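You operate a simulated robot arm through the tools that you are given. There is no shell and no other tool. Be economical: measure what you need, move in short steps, check, and stop when the job is done.

The job below is to be done with a simulated robot arm. You get a single attempt, and the scene is never put back.

Task
Take the purple bar and leave it on top of the clear plain glass jar.

Only the result counts: the job must be done as asked and must still hold three seconds after the hand-in. Knocking over, shifting, dropping, spilling or breaking anything else fails it.

Robot
A 5-joint arm with a two-finger parallel gripper, fixed in place. Base frame: the origin is at the foot of the arm, x ahead of it, y to its left, z up; the work surface is at about z = 0. Readings come in cm, rad, newtons and seconds.
With the tool pointing down near the work surface it reaches from about 26 to 68 cm from the base axis. Its first joint turns from -1.152 to 1.152 rad. The tool tilts only in the upright plane through the base axis and itself; it spins freely about its own axis. Payload 2.9 kg.
Tool frame: the origin (TCP) lies between the finger pads and is the grasp point; the fingertips stand 3 cm ahead of it; z points along the fingers, y is the line along which they close. The gripper opens to 11 cm. The fingers are 2 cm wide and 1 cm thick; the gripper's body (4.8 by 11.2 cm) begins 5.5 cm behind the TCP.
Orientation is that of the tool frame in the base frame, as a unit quaternion [w, x, y, z]. With the fingers straight down and closing along the base's y, the tool's x points along the base's -x, its y along +y and its z along -z.

Tools
- The arm moves only by the tool nudge_tool. Its argument "plan" is one flat list of numbers, 6 for each row, row after row: the shift along the tool's x, y, z in cm, then the turn, a rotation vector about the tool's x, y, z in rad. In form: [dx, dy, dz, wx, wy, wz, dx, dy, dz, wx, wy, wz, ...]. A call has 1 to 8 rows; each row shifts and turns the commanded pose from where the row before left it, along the tool's axes as they then stand. "fingers" is the gripper command, from -1 (shut) to 1 (fully open), values between in proportion, set as the call begins (left out, the last holds). Rows are played at 5 a second. More than 5 cm and 0.15 rad between two rows, or a gripper value outside its range, and nothing of the call is played. A pose out of reach is approached as far as the arm can. The call stops where the force on the tool passes 40 N (or 10 N more than at its start, if that is more) or the arm is blocked; 0.2 s more then pass. Each finger travels about 10.8 cm/s and halts on what it meets, pressing with about 27 N; the grip force reading is that of the motor and also rises with nothing between the fingers. The clock runs only during rows and for 0.2 s after the last one: add rows that do not move to give the fingers time. The reply holds the time, the measured pose of the TCP, the force on the tool along the base axes, the opening and the grip force, in the units named above and with some noise, and new pictures: "show" is both (left out), scene, wrist or none.
- Cameras (640 x 400 px; columns grow to the right, rows downward): "scene" is fixed at [3.17, -44.59, 60.67]; the picture's right is [0.83, -0.56, 0.00], its down [-0.30, -0.45, -0.84] and it looks along [0.47, 0.70, -0.54] (base axes); focal length 319 px, centre (320, 200). "wrist" rides on the gripper at [7.2, 1.7, -10.3] in the tool frame; the picture's right is [-0.23, 0.97, 0.00], its down [-0.76, -0.18, -0.62] and it looks along [-0.61, -0.14, 0.78] (tool axes); focal length 222 px, centre (320, 200). There is no depth. A picture from a camera that has moved, and an enlarged one, comes with that camera's place and axes in the base frame and with its lens.
- inspect(camera, box): a new picture of the part [left, top, right, bottom] of that camera's present view, enlarged. The clock stands still meanwhile.
- hand_in(): hands the job in; it is judged then, once.

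Work in short steps. Places have to be worked out from the pictures, the camera data and where the tool is seen: move nearer, look again, correct. Check each grasp and each placing, and mend what went wrong. You have 90 turns and 170 pictures in all, those below and enlarged ones among them. Open the gripper and draw the arm clear of the work before you hand the job in, unless the task says otherwise; then end with one line.

The tools are called after "Emit:" as name(argument=value, ...) on one line, values as JSON. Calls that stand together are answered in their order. nudge_tool: Moves the arm, as the interface text tells. Its arguments: {"type":"object","properties":{"plan":{"type":"array"},"fingers":{"type":"number"},"show":{"type":"string","enum":["both","scene","wrist","none"]}},"required":["plan"]} The other tools are called the same way: inspect (camera, box) takes an enlarged picture of a part of a camera's view; hand_in () hands the job in.

At the start:

```text
t: 0.0
eef_pos: [48.26, 0.21, 28.32]
tcp_rot: [0.0, 0.0, 1.0, 0.0]
wrist_force: [-0.4, -0.3, 0.3]
gripper_width: 11.01
grasp_force: 0.1
```

scene: 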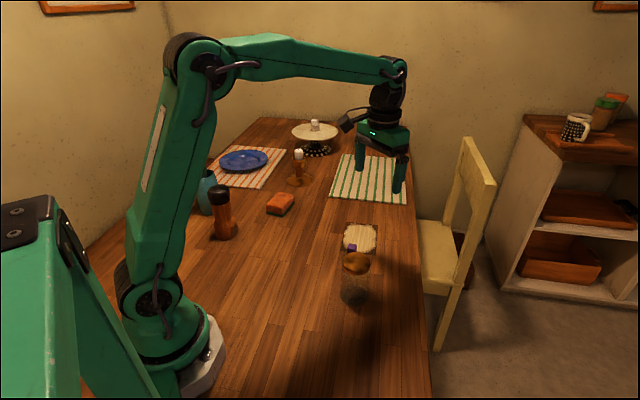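
wrist: 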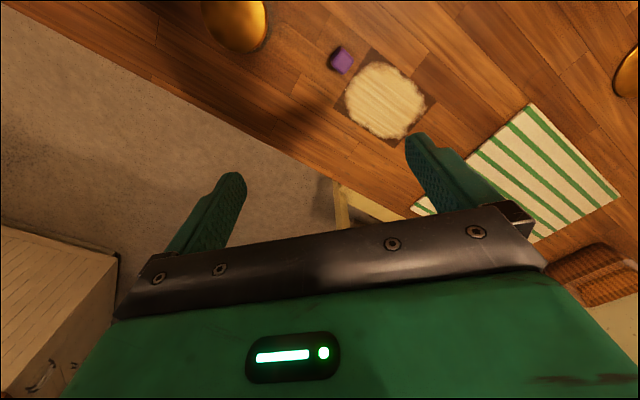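

The purple bar seems to be near the coaster, next to a jar; I enlarge the scene to identify the objects.

Emit:
inspect(camera="scene", box=[300, 210, 420, 320])

Emit:
inspect(camera="scene", box=[180, 110, 350, 250])

Emit:
inspect(camera="wrist", box=[180, 0, 460, 160])

```text
3.64 times, centred on (360, 265) of scene
camera zoom: at [3.17, -44.59, 60.67], right [0.83, -0.56, 0.0], down [-0.3, -0.45, -0.84], along [0.47, 0.7, -0.54], focal length 1161 px, centre (174, -36)
```

zoom: 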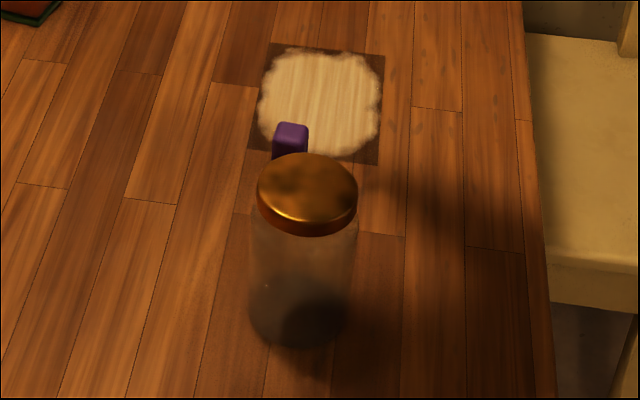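

```text
2.86 times, centred on (265, 180) of scene
camera zoom: at [3.17, -44.59, 60.67], right [0.83, -0.56, 0.0], down [-0.3, -0.45, -0.84], along [0.47, 0.7, -0.54], focal length 912 px, centre (477, 257)
```

zoom: 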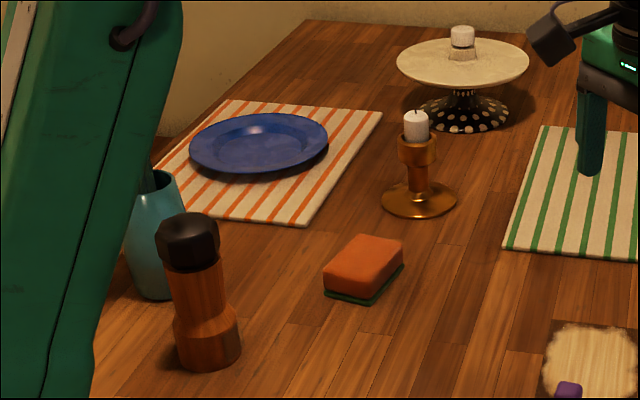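

```text
2.29 times, centred on (320, 80) of wrist
camera zoom: at [40.94, 1.95, 38.62], right [0.23, 0.97, 0.0], down [0.76, -0.18, 0.62], along [0.61, -0.14, -0.78], focal length 508 px, centre (320, 474)
```

zoom: 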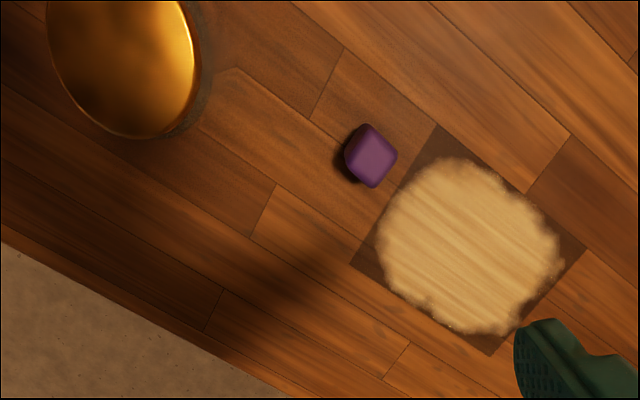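

The bar stands upright, about 5.5 cm tall, near (45.4, 3.8). The lidded jar is near (39.3, -5.6), about 10.6 cm high. I back the tool up, staying high, so the wrist camera sees both.

Emit:
nudge_tool(plan=[4, 0, 0, 0, 0, 0, 4, 0, 0, 0, 0, 0, 4, 0, 0, 0, 0, 0, 0, 0, 0, 0, 0, 0], show="both")

```text
t: 1.0
eef_pos: [36.2, 0.18, 28.31]
tcp_rot: [0.001, 0.0, 1.0, 0.0]
wrist_force: [-0.3, 0.4, -0.3]
gripper_width: 10.99
grasp_force: 0.1
camera wrist: at [29.01, 1.84, 38.69], right [0.23, 0.97, 0.0], down [0.76, -0.18, 0.62], along [0.61, -0.14, -0.78], focal length 222 px, centre (320, 200)
```

scene: 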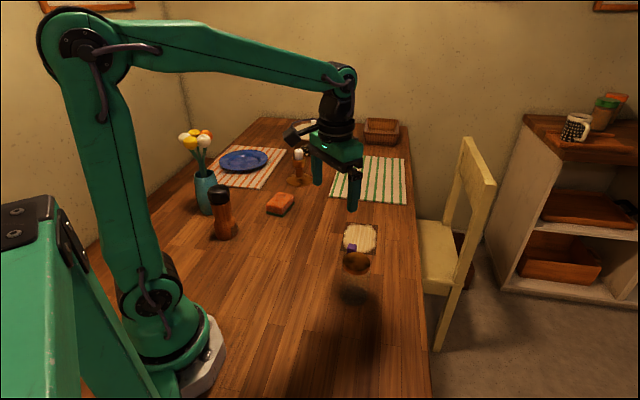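
wrist: 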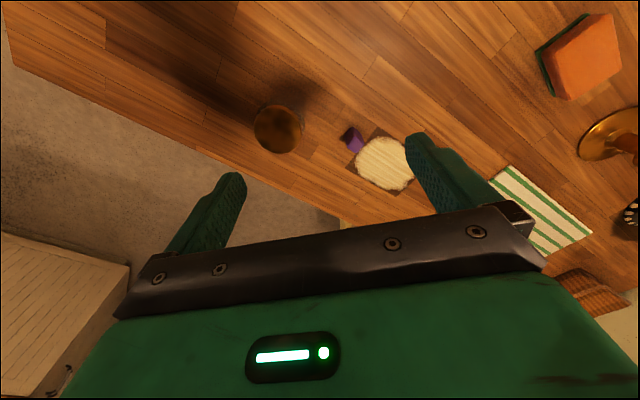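

Both are in view now; I enlarge for measuring.

Emit:
inspect(camera="wrist", box=[230, 80, 430, 205])

```text
3.20 times, centred on (330, 142) of wrist
camera zoom: at [29.01, 1.84, 38.69], right [0.23, 0.97, 0.0], down [0.76, -0.18, 0.62], along [0.61, -0.14, -0.78], focal length 711 px, centre (288, 384)
```

zoom: 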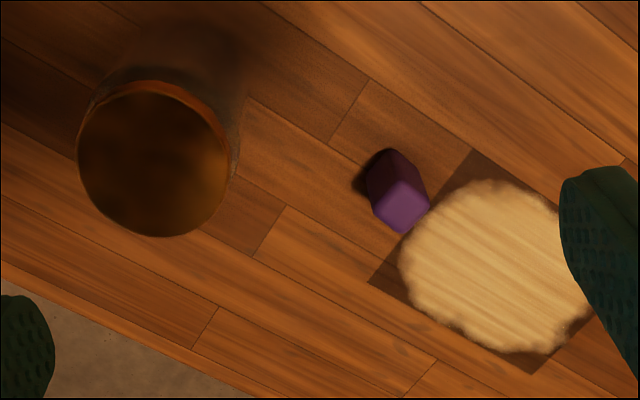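

The bar's top centre is about (45.3, 4.0), 5 cm high and roughly 2.2 cm square, with edges near 41°. I move above it, spin the tool so it closes along about 41° and narrow the fingers.

Emit:
nudge_tool(plan=[-4.55, 1.9, 0, 0, 0, 0, -4.55, 1.9, 0, 0, 0, 0, 0, 0, 0, 0, 0, 0.141, 0, 0, 0, 0, 0, 0.141, 0, 0, 0, 0, 0, 0.141, 0, 0, 0, 0, 0, 0.141, 0, 0, 0, 0, 0, 0.141, 0, 0, 0, 0, 0, 0.141], fingers=0.18, show="none")

Emit:
nudge_tool(plan=[0, 0, 4.5, 0, 0, 0, 0, 0, 4.5, 0, 0, 0, 0, 0, 3, 0, 0, 0, 0, 0, 0, 0, 0, 0])

```text
t: 2.8
eef_pos: [45.3, 3.89, 28.33]
tcp_rot: [-0.001, 0.411, 0.911, 0.0]
wrist_force: [-0.9, 0.7, 0.1]
gripper_width: 6.5
grasp_force: 0.0
```

```text
t: 3.8
eef_pos: [45.38, 4.01, 16.44]
tcp_rot: [0.0, 0.411, 0.912, 0.0]
wrist_force: [0.6, -0.9, 0.3]
gripper_width: 6.49
grasp_force: 0.0
camera wrist: at [41.73, 10.54, 26.62], right [0.88, 0.48, 0.0], down [0.37, -0.69, 0.62], along [0.3, -0.55, -0.78], focal length 222 px, centre (320, 200)
```

scene: 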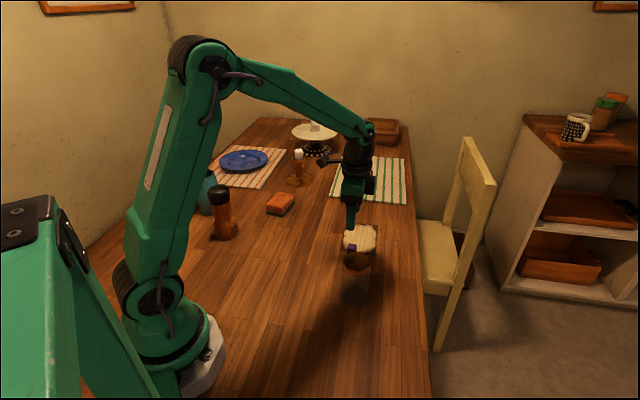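
wrist: 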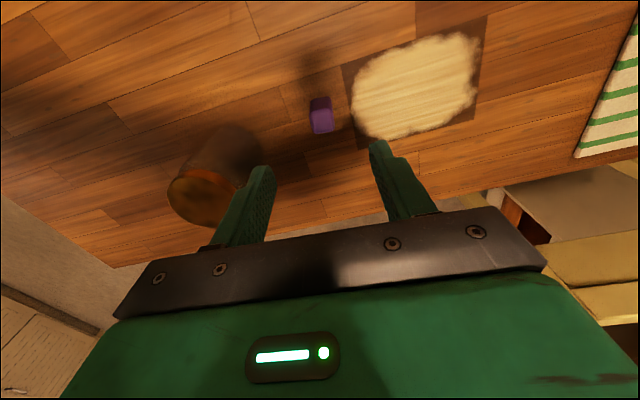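

I measure the bar and jar from this closer view.

Emit:
inspect(camera="wrist", box=[160, 70, 400, 235])

Emit:
inspect(camera="scene", box=[315, 200, 405, 310])

```text
2.42 times, centred on (280, 152) of wrist
camera zoom: at [41.73, 10.54, 26.62], right [0.88, 0.48, 0.0], down [0.37, -0.69, 0.62], along [0.3, -0.55, -0.78], focal length 538 px, centre (417, 315)
```

zoom: 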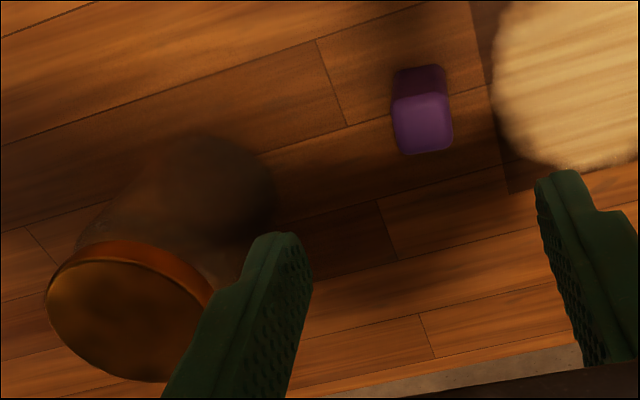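

```text
3.64 times, centred on (360, 255) of scene
camera zoom: at [3.17, -44.59, 60.67], right [0.83, -0.56, 0.0], down [-0.3, -0.45, -0.84], along [0.47, 0.7, -0.54], focal length 1161 px, centre (174, 0)
```

zoom: 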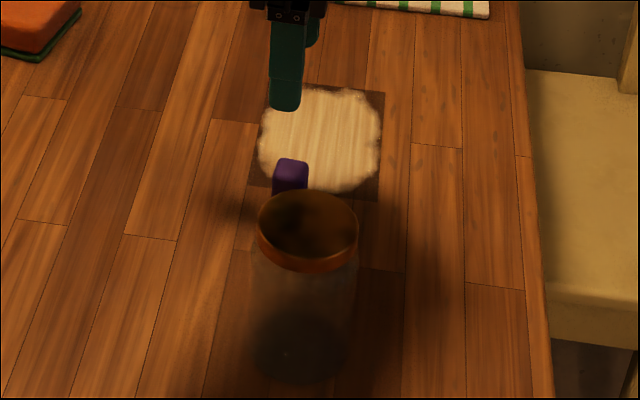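

The bar's centre is about (45.65, 3.95) with edges near 36.5°, so I trim the pose and descend to z≈3.6.

Emit:
nudge_tool(plan=[0, 0, 0, 0, 0, 0.09, -0.21, 0.18, 3.5, 0, 0, 0, 0, 0, 3.5, 0, 0, 0, 0, 0, 0, 0, 0, 0], show="both")

```text
t: 4.8
eef_pos: [45.61, 3.91, 9.36]
tcp_rot: [0.0, 0.452, 0.892, 0.0]
wrist_force: [0.7, -0.4, -0.4]
gripper_width: 6.49
grasp_force: 0.1
camera wrist: at [42.62, 10.78, 19.53], right [0.92, 0.39, 0.0], down [0.31, -0.72, 0.62], along [0.25, -0.57, -0.78], focal length 222 px, centre (320, 200)
```

scene: 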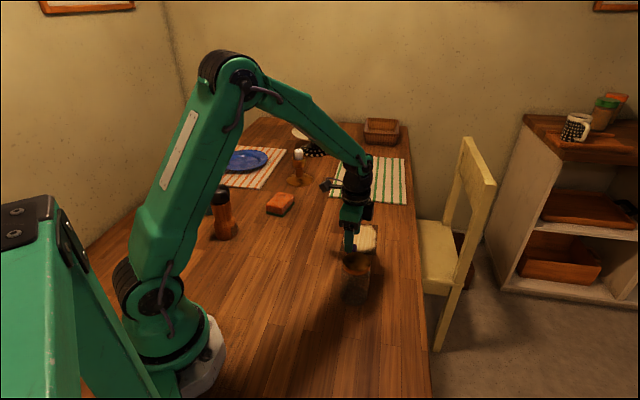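
wrist: 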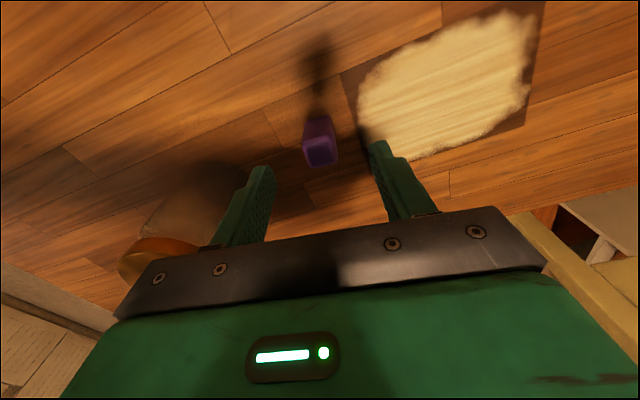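

The bar sits centred between the fingers; I descend the rest of the way.

Emit:
nudge_tool(plan=[0, 0, 3, 0, 0, 0, 0, 0, 2.7, 0, 0, 0, 0, 0, 0, 0, 0, 0], show="both")

```text
t: 5.6
eef_pos: [45.48, 3.99, 3.63]
tcp_rot: [0.0, 0.451, 0.893, 0.0]
wrist_force: [-0.3, 0.4, 0.0]
gripper_width: 6.49
grasp_force: 0.1
camera wrist: at [42.53, 10.92, 13.89], right [0.92, 0.39, 0.0], down [0.31, -0.72, 0.62], along [0.25, -0.57, -0.78], focal length 222 px, centre (320, 200)
```

scene: 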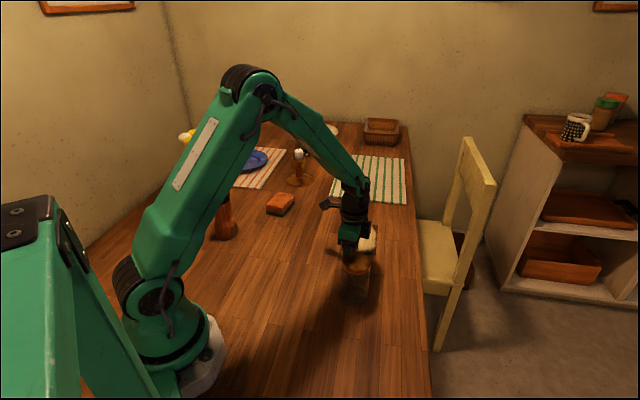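
wrist: 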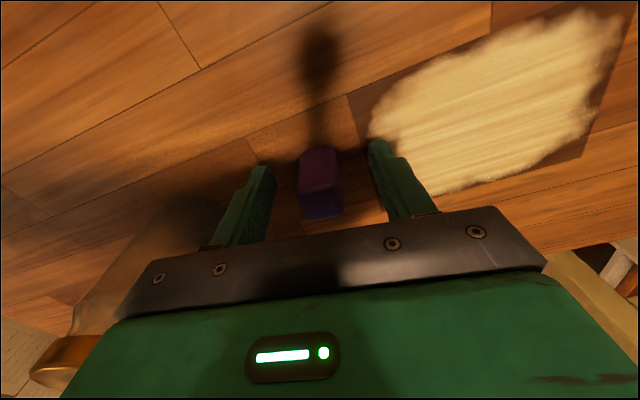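

The bar is between the pads with clearance all round, so I close the fingers.

Emit:
nudge_tool(plan=[0, 0, 0, 0, 0, 0, 0, 0, 0, 0, 0, 0, 0, 0, 0, 0, 0, 0, 0, 0, 0, 0, 0, 0], fingers=-1, show="wrist")

```text
t: 6.6
eef_pos: [45.57, 4.01, 3.63]
tcp_rot: [0.0, 0.452, 0.892, 0.0]
wrist_force: [-0.4, 0.8, -0.4]
gripper_width: 2.29
grasp_force: 27.1
camera wrist: at [42.53, 10.91, 13.91], right [0.92, 0.39, 0.0], down [0.31, -0.72, 0.62], along [0.25, -0.57, -0.78], focal length 222 px, centre (320, 200)
```

wrist: 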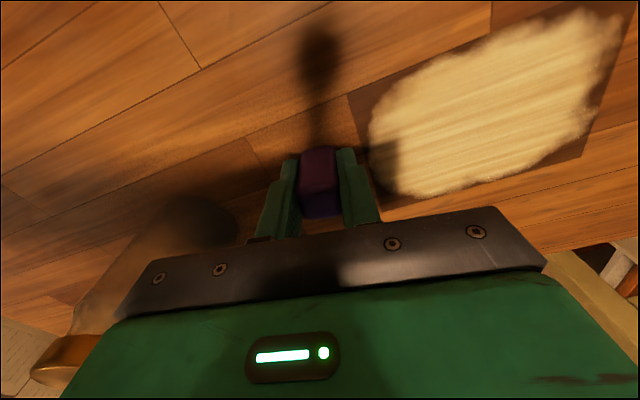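

Gripped at 2.29 cm wide; I lift straight up.

Emit:
nudge_tool(plan=[0, 0, -4, 0, 0, 0, 0, 0, -4.5, 0, 0, 0, 0, 0, -4.5, 0, 0, 0, 0, 0, -4.5, 0, 0, 0, 0, 0, 0, 0, 0, 0])

Emit:
inspect(camera="scene", box=[315, 200, 405, 310])

Emit:
inspect(camera="wrist", box=[160, 70, 400, 235])

```text
t: 7.8
eef_pos: [45.59, 4.02, 21.24]
tcp_rot: [0.0, 0.451, 0.892, 0.001]
wrist_force: [0.2, -0.4, -0.2]
gripper_width: 2.31
grasp_force: 26.9
camera wrist: at [42.66, 10.94, 31.61], right [0.92, 0.39, 0.0], down [0.31, -0.72, 0.62], along [0.25, -0.57, -0.78], focal length 222 px, centre (320, 200)
```

scene: 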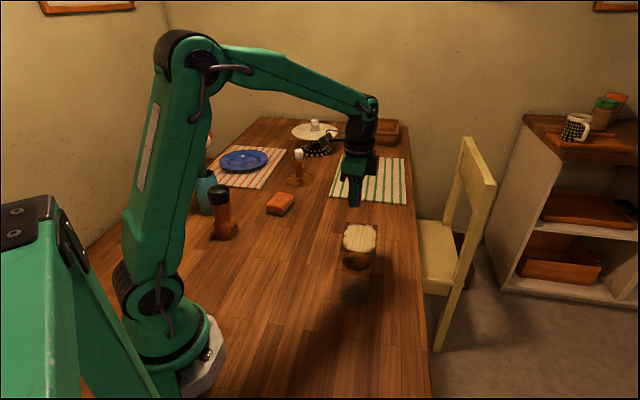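
wrist: 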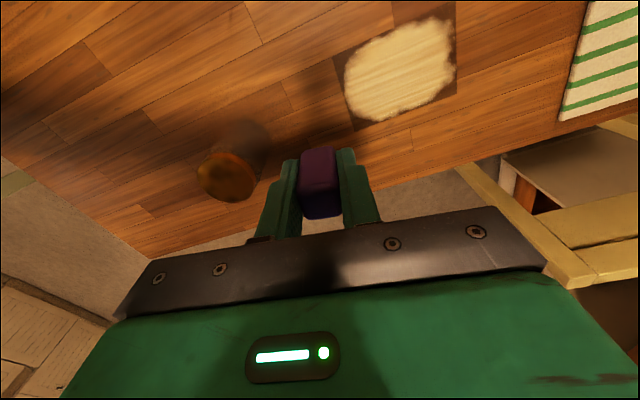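

```text
3.64 times, centred on (360, 255) of scene
camera zoom: at [3.17, -44.59, 60.67], right [0.83, -0.56, 0.0], down [-0.3, -0.45, -0.84], along [0.47, 0.7, -0.54], focal length 1161 px, centre (174, 0)
```

zoom: 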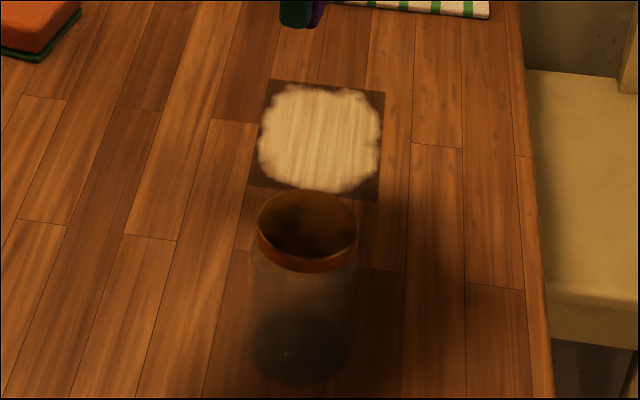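

```text
2.42 times, centred on (280, 152) of wrist
camera zoom: at [42.66, 10.94, 31.61], right [0.92, 0.39, 0.0], down [0.31, -0.72, 0.62], along [0.25, -0.57, -0.78], focal length 538 px, centre (417, 315)
```

zoom: 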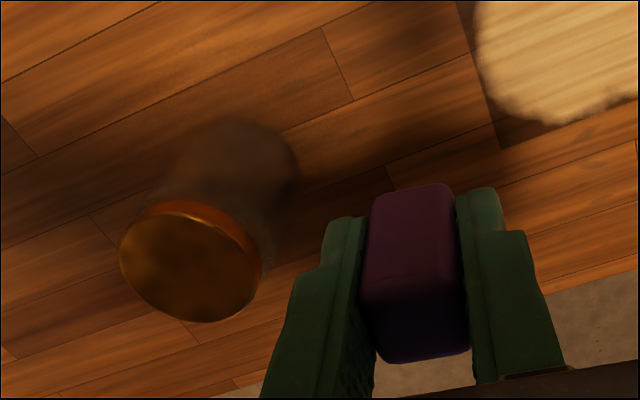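

The bar is held firmly. The lid's top centre is near (38.6, -5.75) at z≈11, so I move over it at this height and look again.

Emit:
nudge_tool(plan=[-1.24, -3.81, 0, 0, 0, 0, -1.24, -3.81, 0, 0, 0, 0, -1.23, -3.81, 0, 0, 0, 0, 0, 0, 2.5, 0, 0, 0, 0, 0, 0, 0, 0, 0])

Emit:
inspect(camera="scene", box=[305, 200, 405, 310])

Emit:
inspect(camera="wrist", box=[220, 50, 440, 230])

```text
t: 9.0
eef_pos: [38.57, -5.87, 18.51]
tcp_rot: [0.001, 0.451, 0.893, 0.0]
wrist_force: [-0.5, -0.4, -0.1]
gripper_width: 2.32
grasp_force: 27.6
camera wrist: at [35.63, 1.09, 28.77], right [0.92, 0.39, 0.0], down [0.31, -0.72, 0.62], along [0.25, -0.57, -0.78], focal length 222 px, centre (320, 200)
```

scene: 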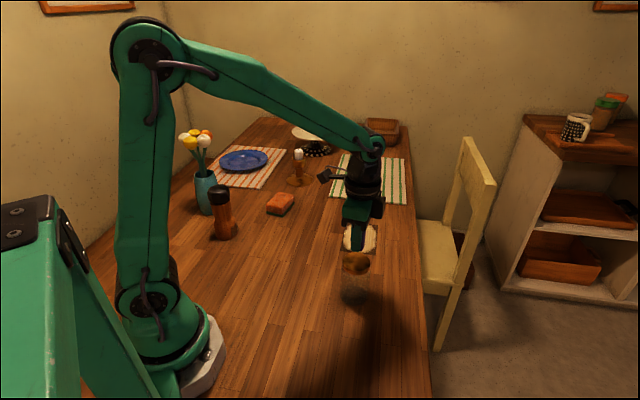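
wrist: 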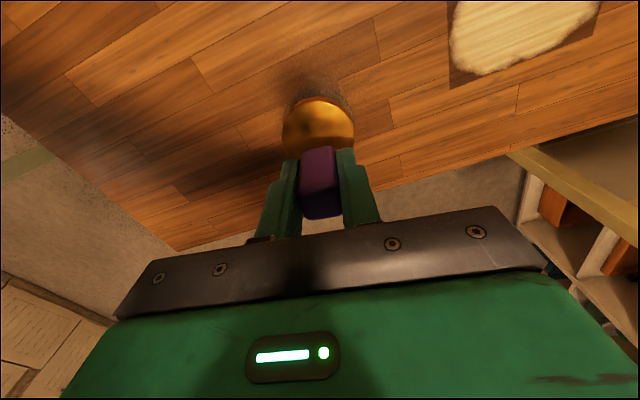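

```text
3.64 times, centred on (355, 255) of scene
camera zoom: at [3.17, -44.59, 60.67], right [0.83, -0.56, 0.0], down [-0.3, -0.45, -0.84], along [0.47, 0.7, -0.54], focal length 1161 px, centre (193, 0)
```

zoom: 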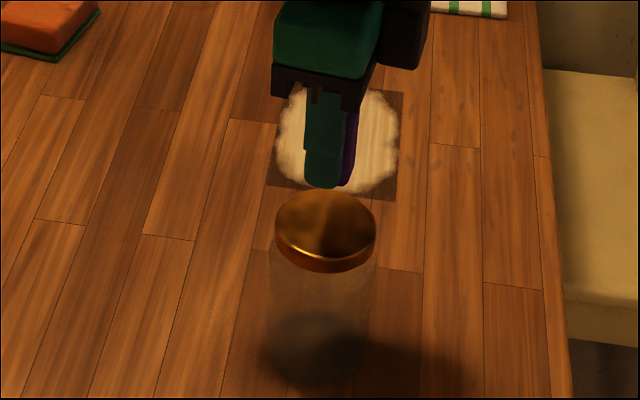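

```text
2.22 times, centred on (330, 140) of wrist
camera zoom: at [35.63, 1.09, 28.77], right [0.92, 0.39, 0.0], down [0.31, -0.72, 0.62], along [0.25, -0.57, -0.78], focal length 494 px, centre (298, 333)
```

zoom: 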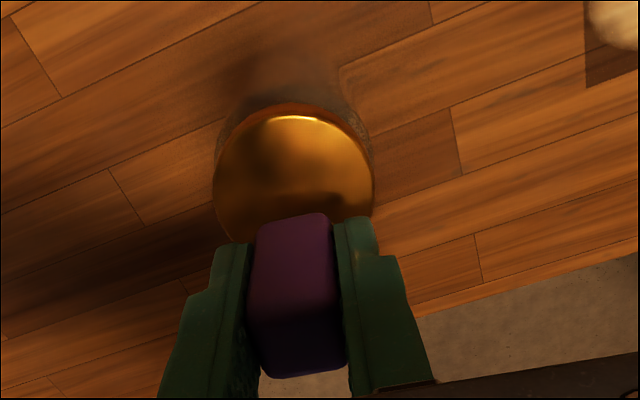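

The bar is centred over the lid to within a few millimetres. I lower to about 1 cm above expected contact and check.

Emit:
nudge_tool(plan=[0, 0, 1.5, 0, 0, 0, 0, 0, 1.2, 0, 0, 0, 0, 0, 0, 0, 0, 0], show="none")

Emit:
inspect(camera="scene", box=[325, 210, 385, 290])

Emit:
inspect(camera="wrist", box=[220, 50, 440, 230])

```text
t: 9.8
eef_pos: [38.64, -5.81, 15.8]
tcp_rot: [0.0, 0.451, 0.893, 0.0]
wrist_force: [-0.5, 1.1, -0.5]
gripper_width: 2.3
grasp_force: 26.8
```

```text
5.00 times, centred on (355, 250) of scene
camera zoom: at [3.17, -44.59, 60.67], right [0.83, -0.56, 0.0], down [-0.3, -0.45, -0.84], along [0.47, 0.7, -0.54], focal length 1596 px, centre (145, -50)
```

zoom: 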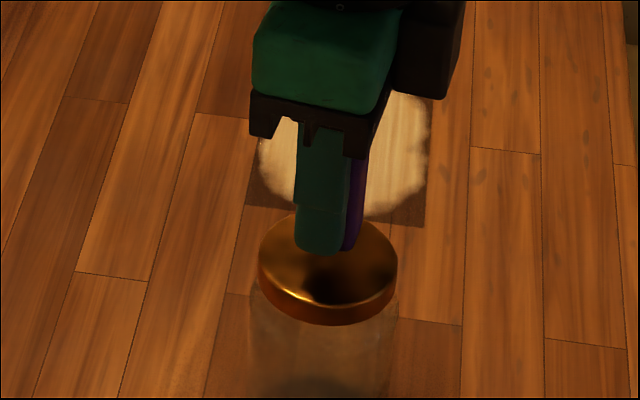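

```text
2.22 times, centred on (330, 140) of wrist
camera zoom: at [35.61, 1.1, 26.2], right [0.92, 0.39, 0.0], down [0.31, -0.72, 0.62], along [0.25, -0.57, -0.78], focal length 494 px, centre (298, 333)
```

zoom: 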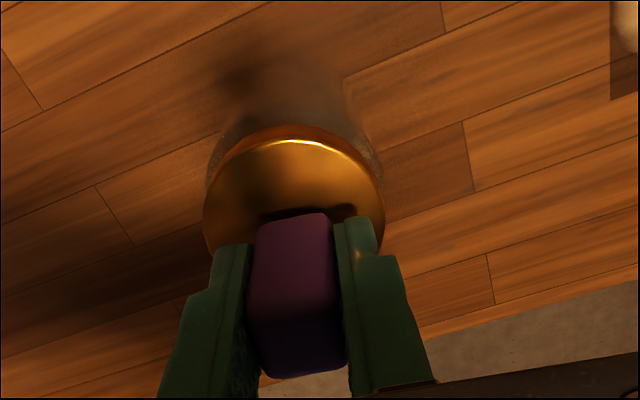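

Alignment still looks good and about 1 cm remains. I lower in small steps watching the force.

Emit:
nudge_tool(plan=[0, 0, 0.3, 0, 0, 0, 0, 0, 0.3, 0, 0, 0, 0, 0, 0, 0, 0, 0], show="none")

Emit:
nudge_tool(plan=[0, 0, 0.2, 0, 0, 0, 0, 0, 0, 0, 0, 0], show="none")

Emit:
inspect(camera="wrist", box=[220, 50, 440, 230])

Emit:
inspect(camera="scene", box=[325, 210, 385, 290])

```text
t: 10.6
eef_pos: [38.62, -5.87, 15.3]
tcp_rot: [0.0, 0.451, 0.893, 0.0]
wrist_force: [0.1, 0.3, -0.5]
gripper_width: 2.3
grasp_force: 26.7
```

```text
t: 11.2
eef_pos: [38.45, -5.77, 15.18]
tcp_rot: [-0.001, 0.451, 0.893, 0.0]
wrist_force: [0.0, -0.2, -0.5]
gripper_width: 2.29
grasp_force: 26.9
```

```text
2.22 times, centred on (330, 140) of wrist
camera zoom: at [35.6, 1.09, 25.38], right [0.92, 0.39, 0.0], down [0.31, -0.72, 0.62], along [0.25, -0.57, -0.78], focal length 494 px, centre (298, 333)
```

zoom: 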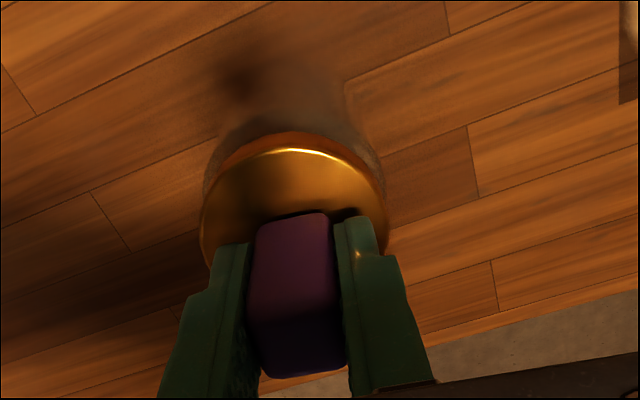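

```text
5.00 times, centred on (355, 250) of scene
camera zoom: at [3.17, -44.59, 60.67], right [0.83, -0.56, 0.0], down [-0.3, -0.45, -0.84], along [0.47, 0.7, -0.54], focal length 1596 px, centre (145, -50)
```

zoom: 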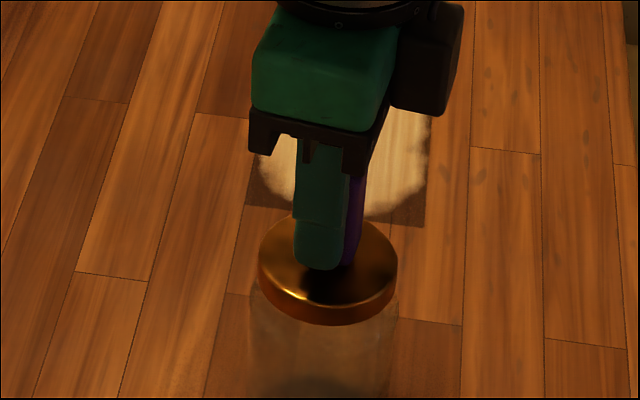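

No contact yet; I continue in small steps.

Emit:
nudge_tool(plan=[0, 0, 0.2, 0, 0, 0, 0, 0, 0, 0, 0, 0], show="none")

Emit:
nudge_tool(plan=[0, 0, 0.15, 0, 0, 0, 0, 0, 0, 0, 0, 0], show="wrist")

```text
t: 11.8
eef_pos: [38.62, -5.78, 14.91]
tcp_rot: [0.0, 0.451, 0.892, -0.001]
wrist_force: [-0.8, 0.8, -0.2]
gripper_width: 2.32
grasp_force: 27.2
```

```text
t: 12.4
eef_pos: [38.64, -5.86, 14.85]
tcp_rot: [0.001, 0.451, 0.893, 0.0]
wrist_force: [-0.9, 0.0, 6.4]
gripper_width: 2.29
grasp_force: 27.3
camera wrist: at [35.63, 1.11, 25.09], right [0.92, 0.39, 0.0], down [0.31, -0.72, 0.62], along [0.25, -0.57, -0.78], focal length 222 px, centre (320, 200)
```

wrist: 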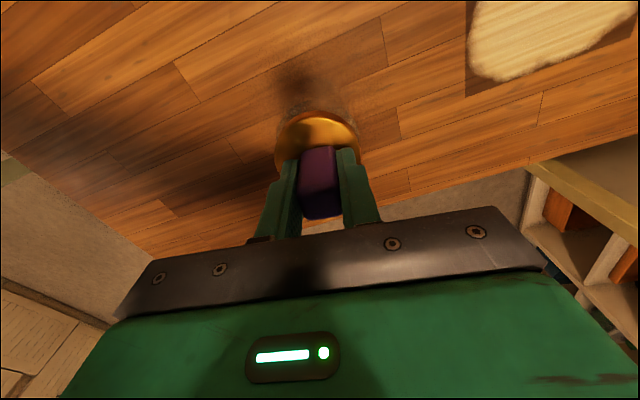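

The upward force of 6.4 N shows the bar has touched the lid. I open the fingers modestly.

Emit:
nudge_tool(plan=[0, 0, 0, 0, 0, 0, 0, 0, 0, 0, 0, 0, 0, 0, 0, 0, 0, 0], fingers=-0.1, show="wrist")

Emit:
inspect(camera="wrist", box=[220, 50, 440, 230])

```text
t: 13.2
eef_pos: [38.48, -5.8, 14.62]
tcp_rot: [0.001, 0.451, 0.892, 0.0]
wrist_force: [-1.1, 0.1, -0.2]
gripper_width: 4.95
grasp_force: 0.0
camera wrist: at [35.62, 1.11, 25.06], right [0.92, 0.39, 0.0], down [0.31, -0.72, 0.62], along [0.25, -0.57, -0.78], focal length 222 px, centre (320, 200)
```

wrist: 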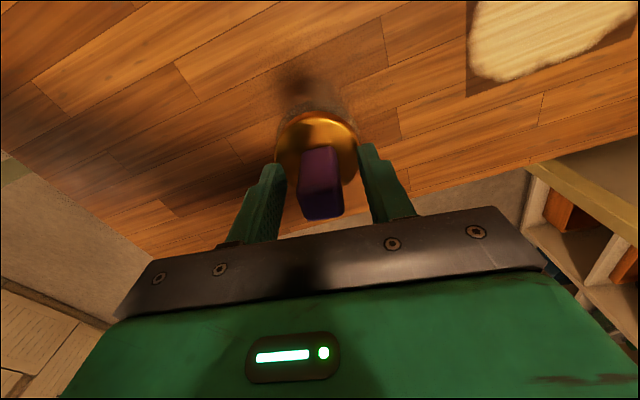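

```text
2.22 times, centred on (330, 140) of wrist
camera zoom: at [35.62, 1.11, 25.06], right [0.92, 0.39, 0.0], down [0.31, -0.72, 0.62], along [0.25, -0.57, -0.78], focal length 494 px, centre (298, 333)
```

zoom: 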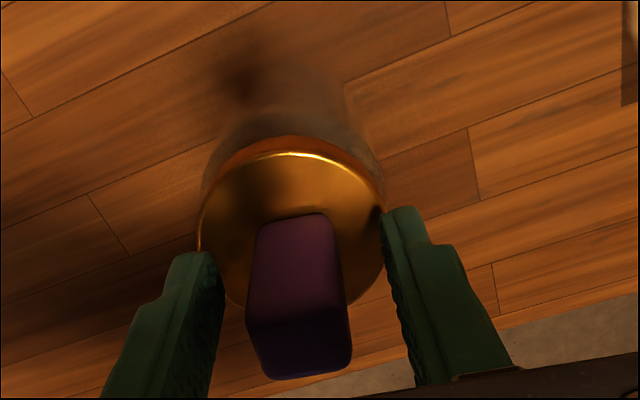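

The bar stands upright on the lid, free of the fingers. I retreat straight up, then back.

Emit:
nudge_tool(plan=[0, 0, -1.5, 0, 0, 0, 0, 0, -3, 0, 0, 0, 0, 0, -4, 0, 0, 0, 0, 0, -4, 0, 0, 0, 3, 3, 0, 0, 0, 0, 3, 3, 0, 0, 0, 0, 0, 0, 0, 0, 0, 0])

Emit:
inspect(camera="scene", box=[315, 200, 405, 310])

```text
t: 14.8
eef_pos: [39.96, 2.72, 27.15]
tcp_rot: [0.0, 0.452, 0.892, 0.001]
wrist_force: [0.3, 0.0, -0.3]
gripper_width: 4.94
grasp_force: 0.2
camera wrist: at [36.96, 9.53, 37.39], right [0.92, 0.39, 0.0], down [0.31, -0.72, 0.62], along [0.25, -0.57, -0.78], focal length 222 px, centre (320, 200)
```

scene: 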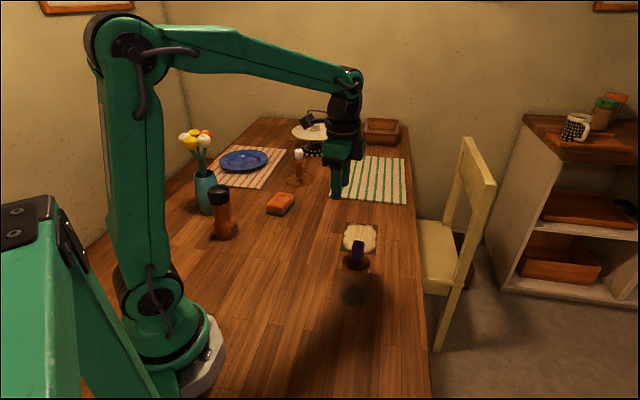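
wrist: 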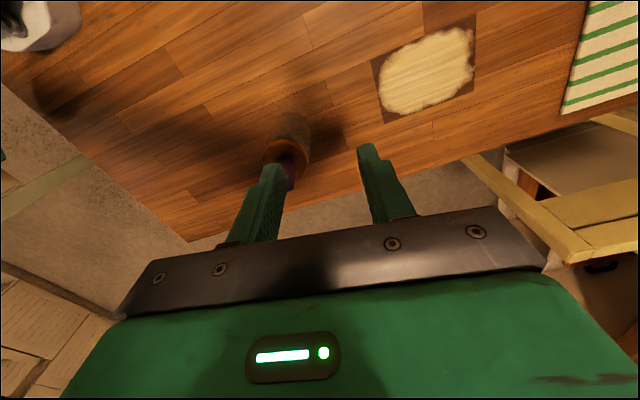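

```text
3.64 times, centred on (360, 255) of scene
camera zoom: at [3.17, -44.59, 60.67], right [0.83, -0.56, 0.0], down [-0.3, -0.45, -0.84], along [0.47, 0.7, -0.54], focal length 1161 px, centre (174, 0)
```

zoom: 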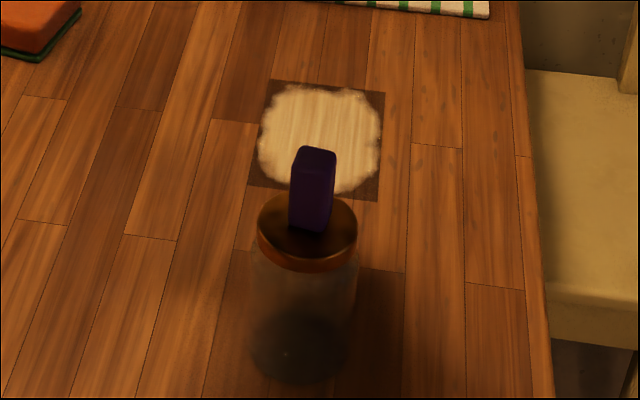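

The bar stands centred on the jar's lid and the jar hasn't moved. I open the gripper fully and then hand in.

Emit:
nudge_tool(plan=[0, 0, 0, 0, 0, 0, 0, 0, 0, 0, 0, 0, 0, 0, 0, 0, 0, 0], fingers=1, show="scene")

```text
t: 15.6
eef_pos: [39.98, 2.66, 27.17]
tcp_rot: [0.0, 0.451, 0.892, 0.0]
wrist_force: [0.6, -0.2, -0.6]
gripper_width: 11.02
grasp_force: 0.0
```

scene: 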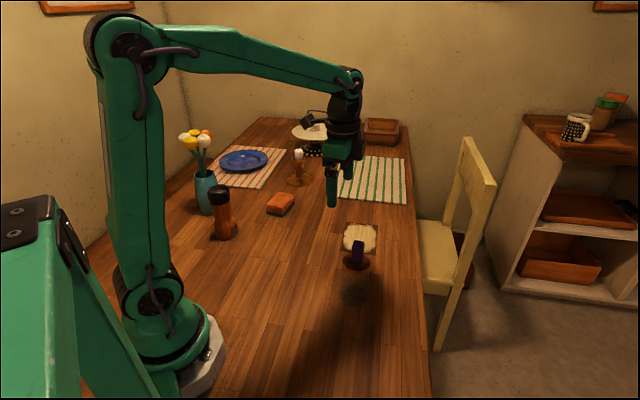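

The bar is still standing on the lid and the arm is clear, so I hand in.

Emit:
hand_in()

```text
The job is handed in.
```

The purple bar is standing upright on the lid of the clear glass jar, nothing else was moved, and I handed the job in with the gripper open and the arm clear.
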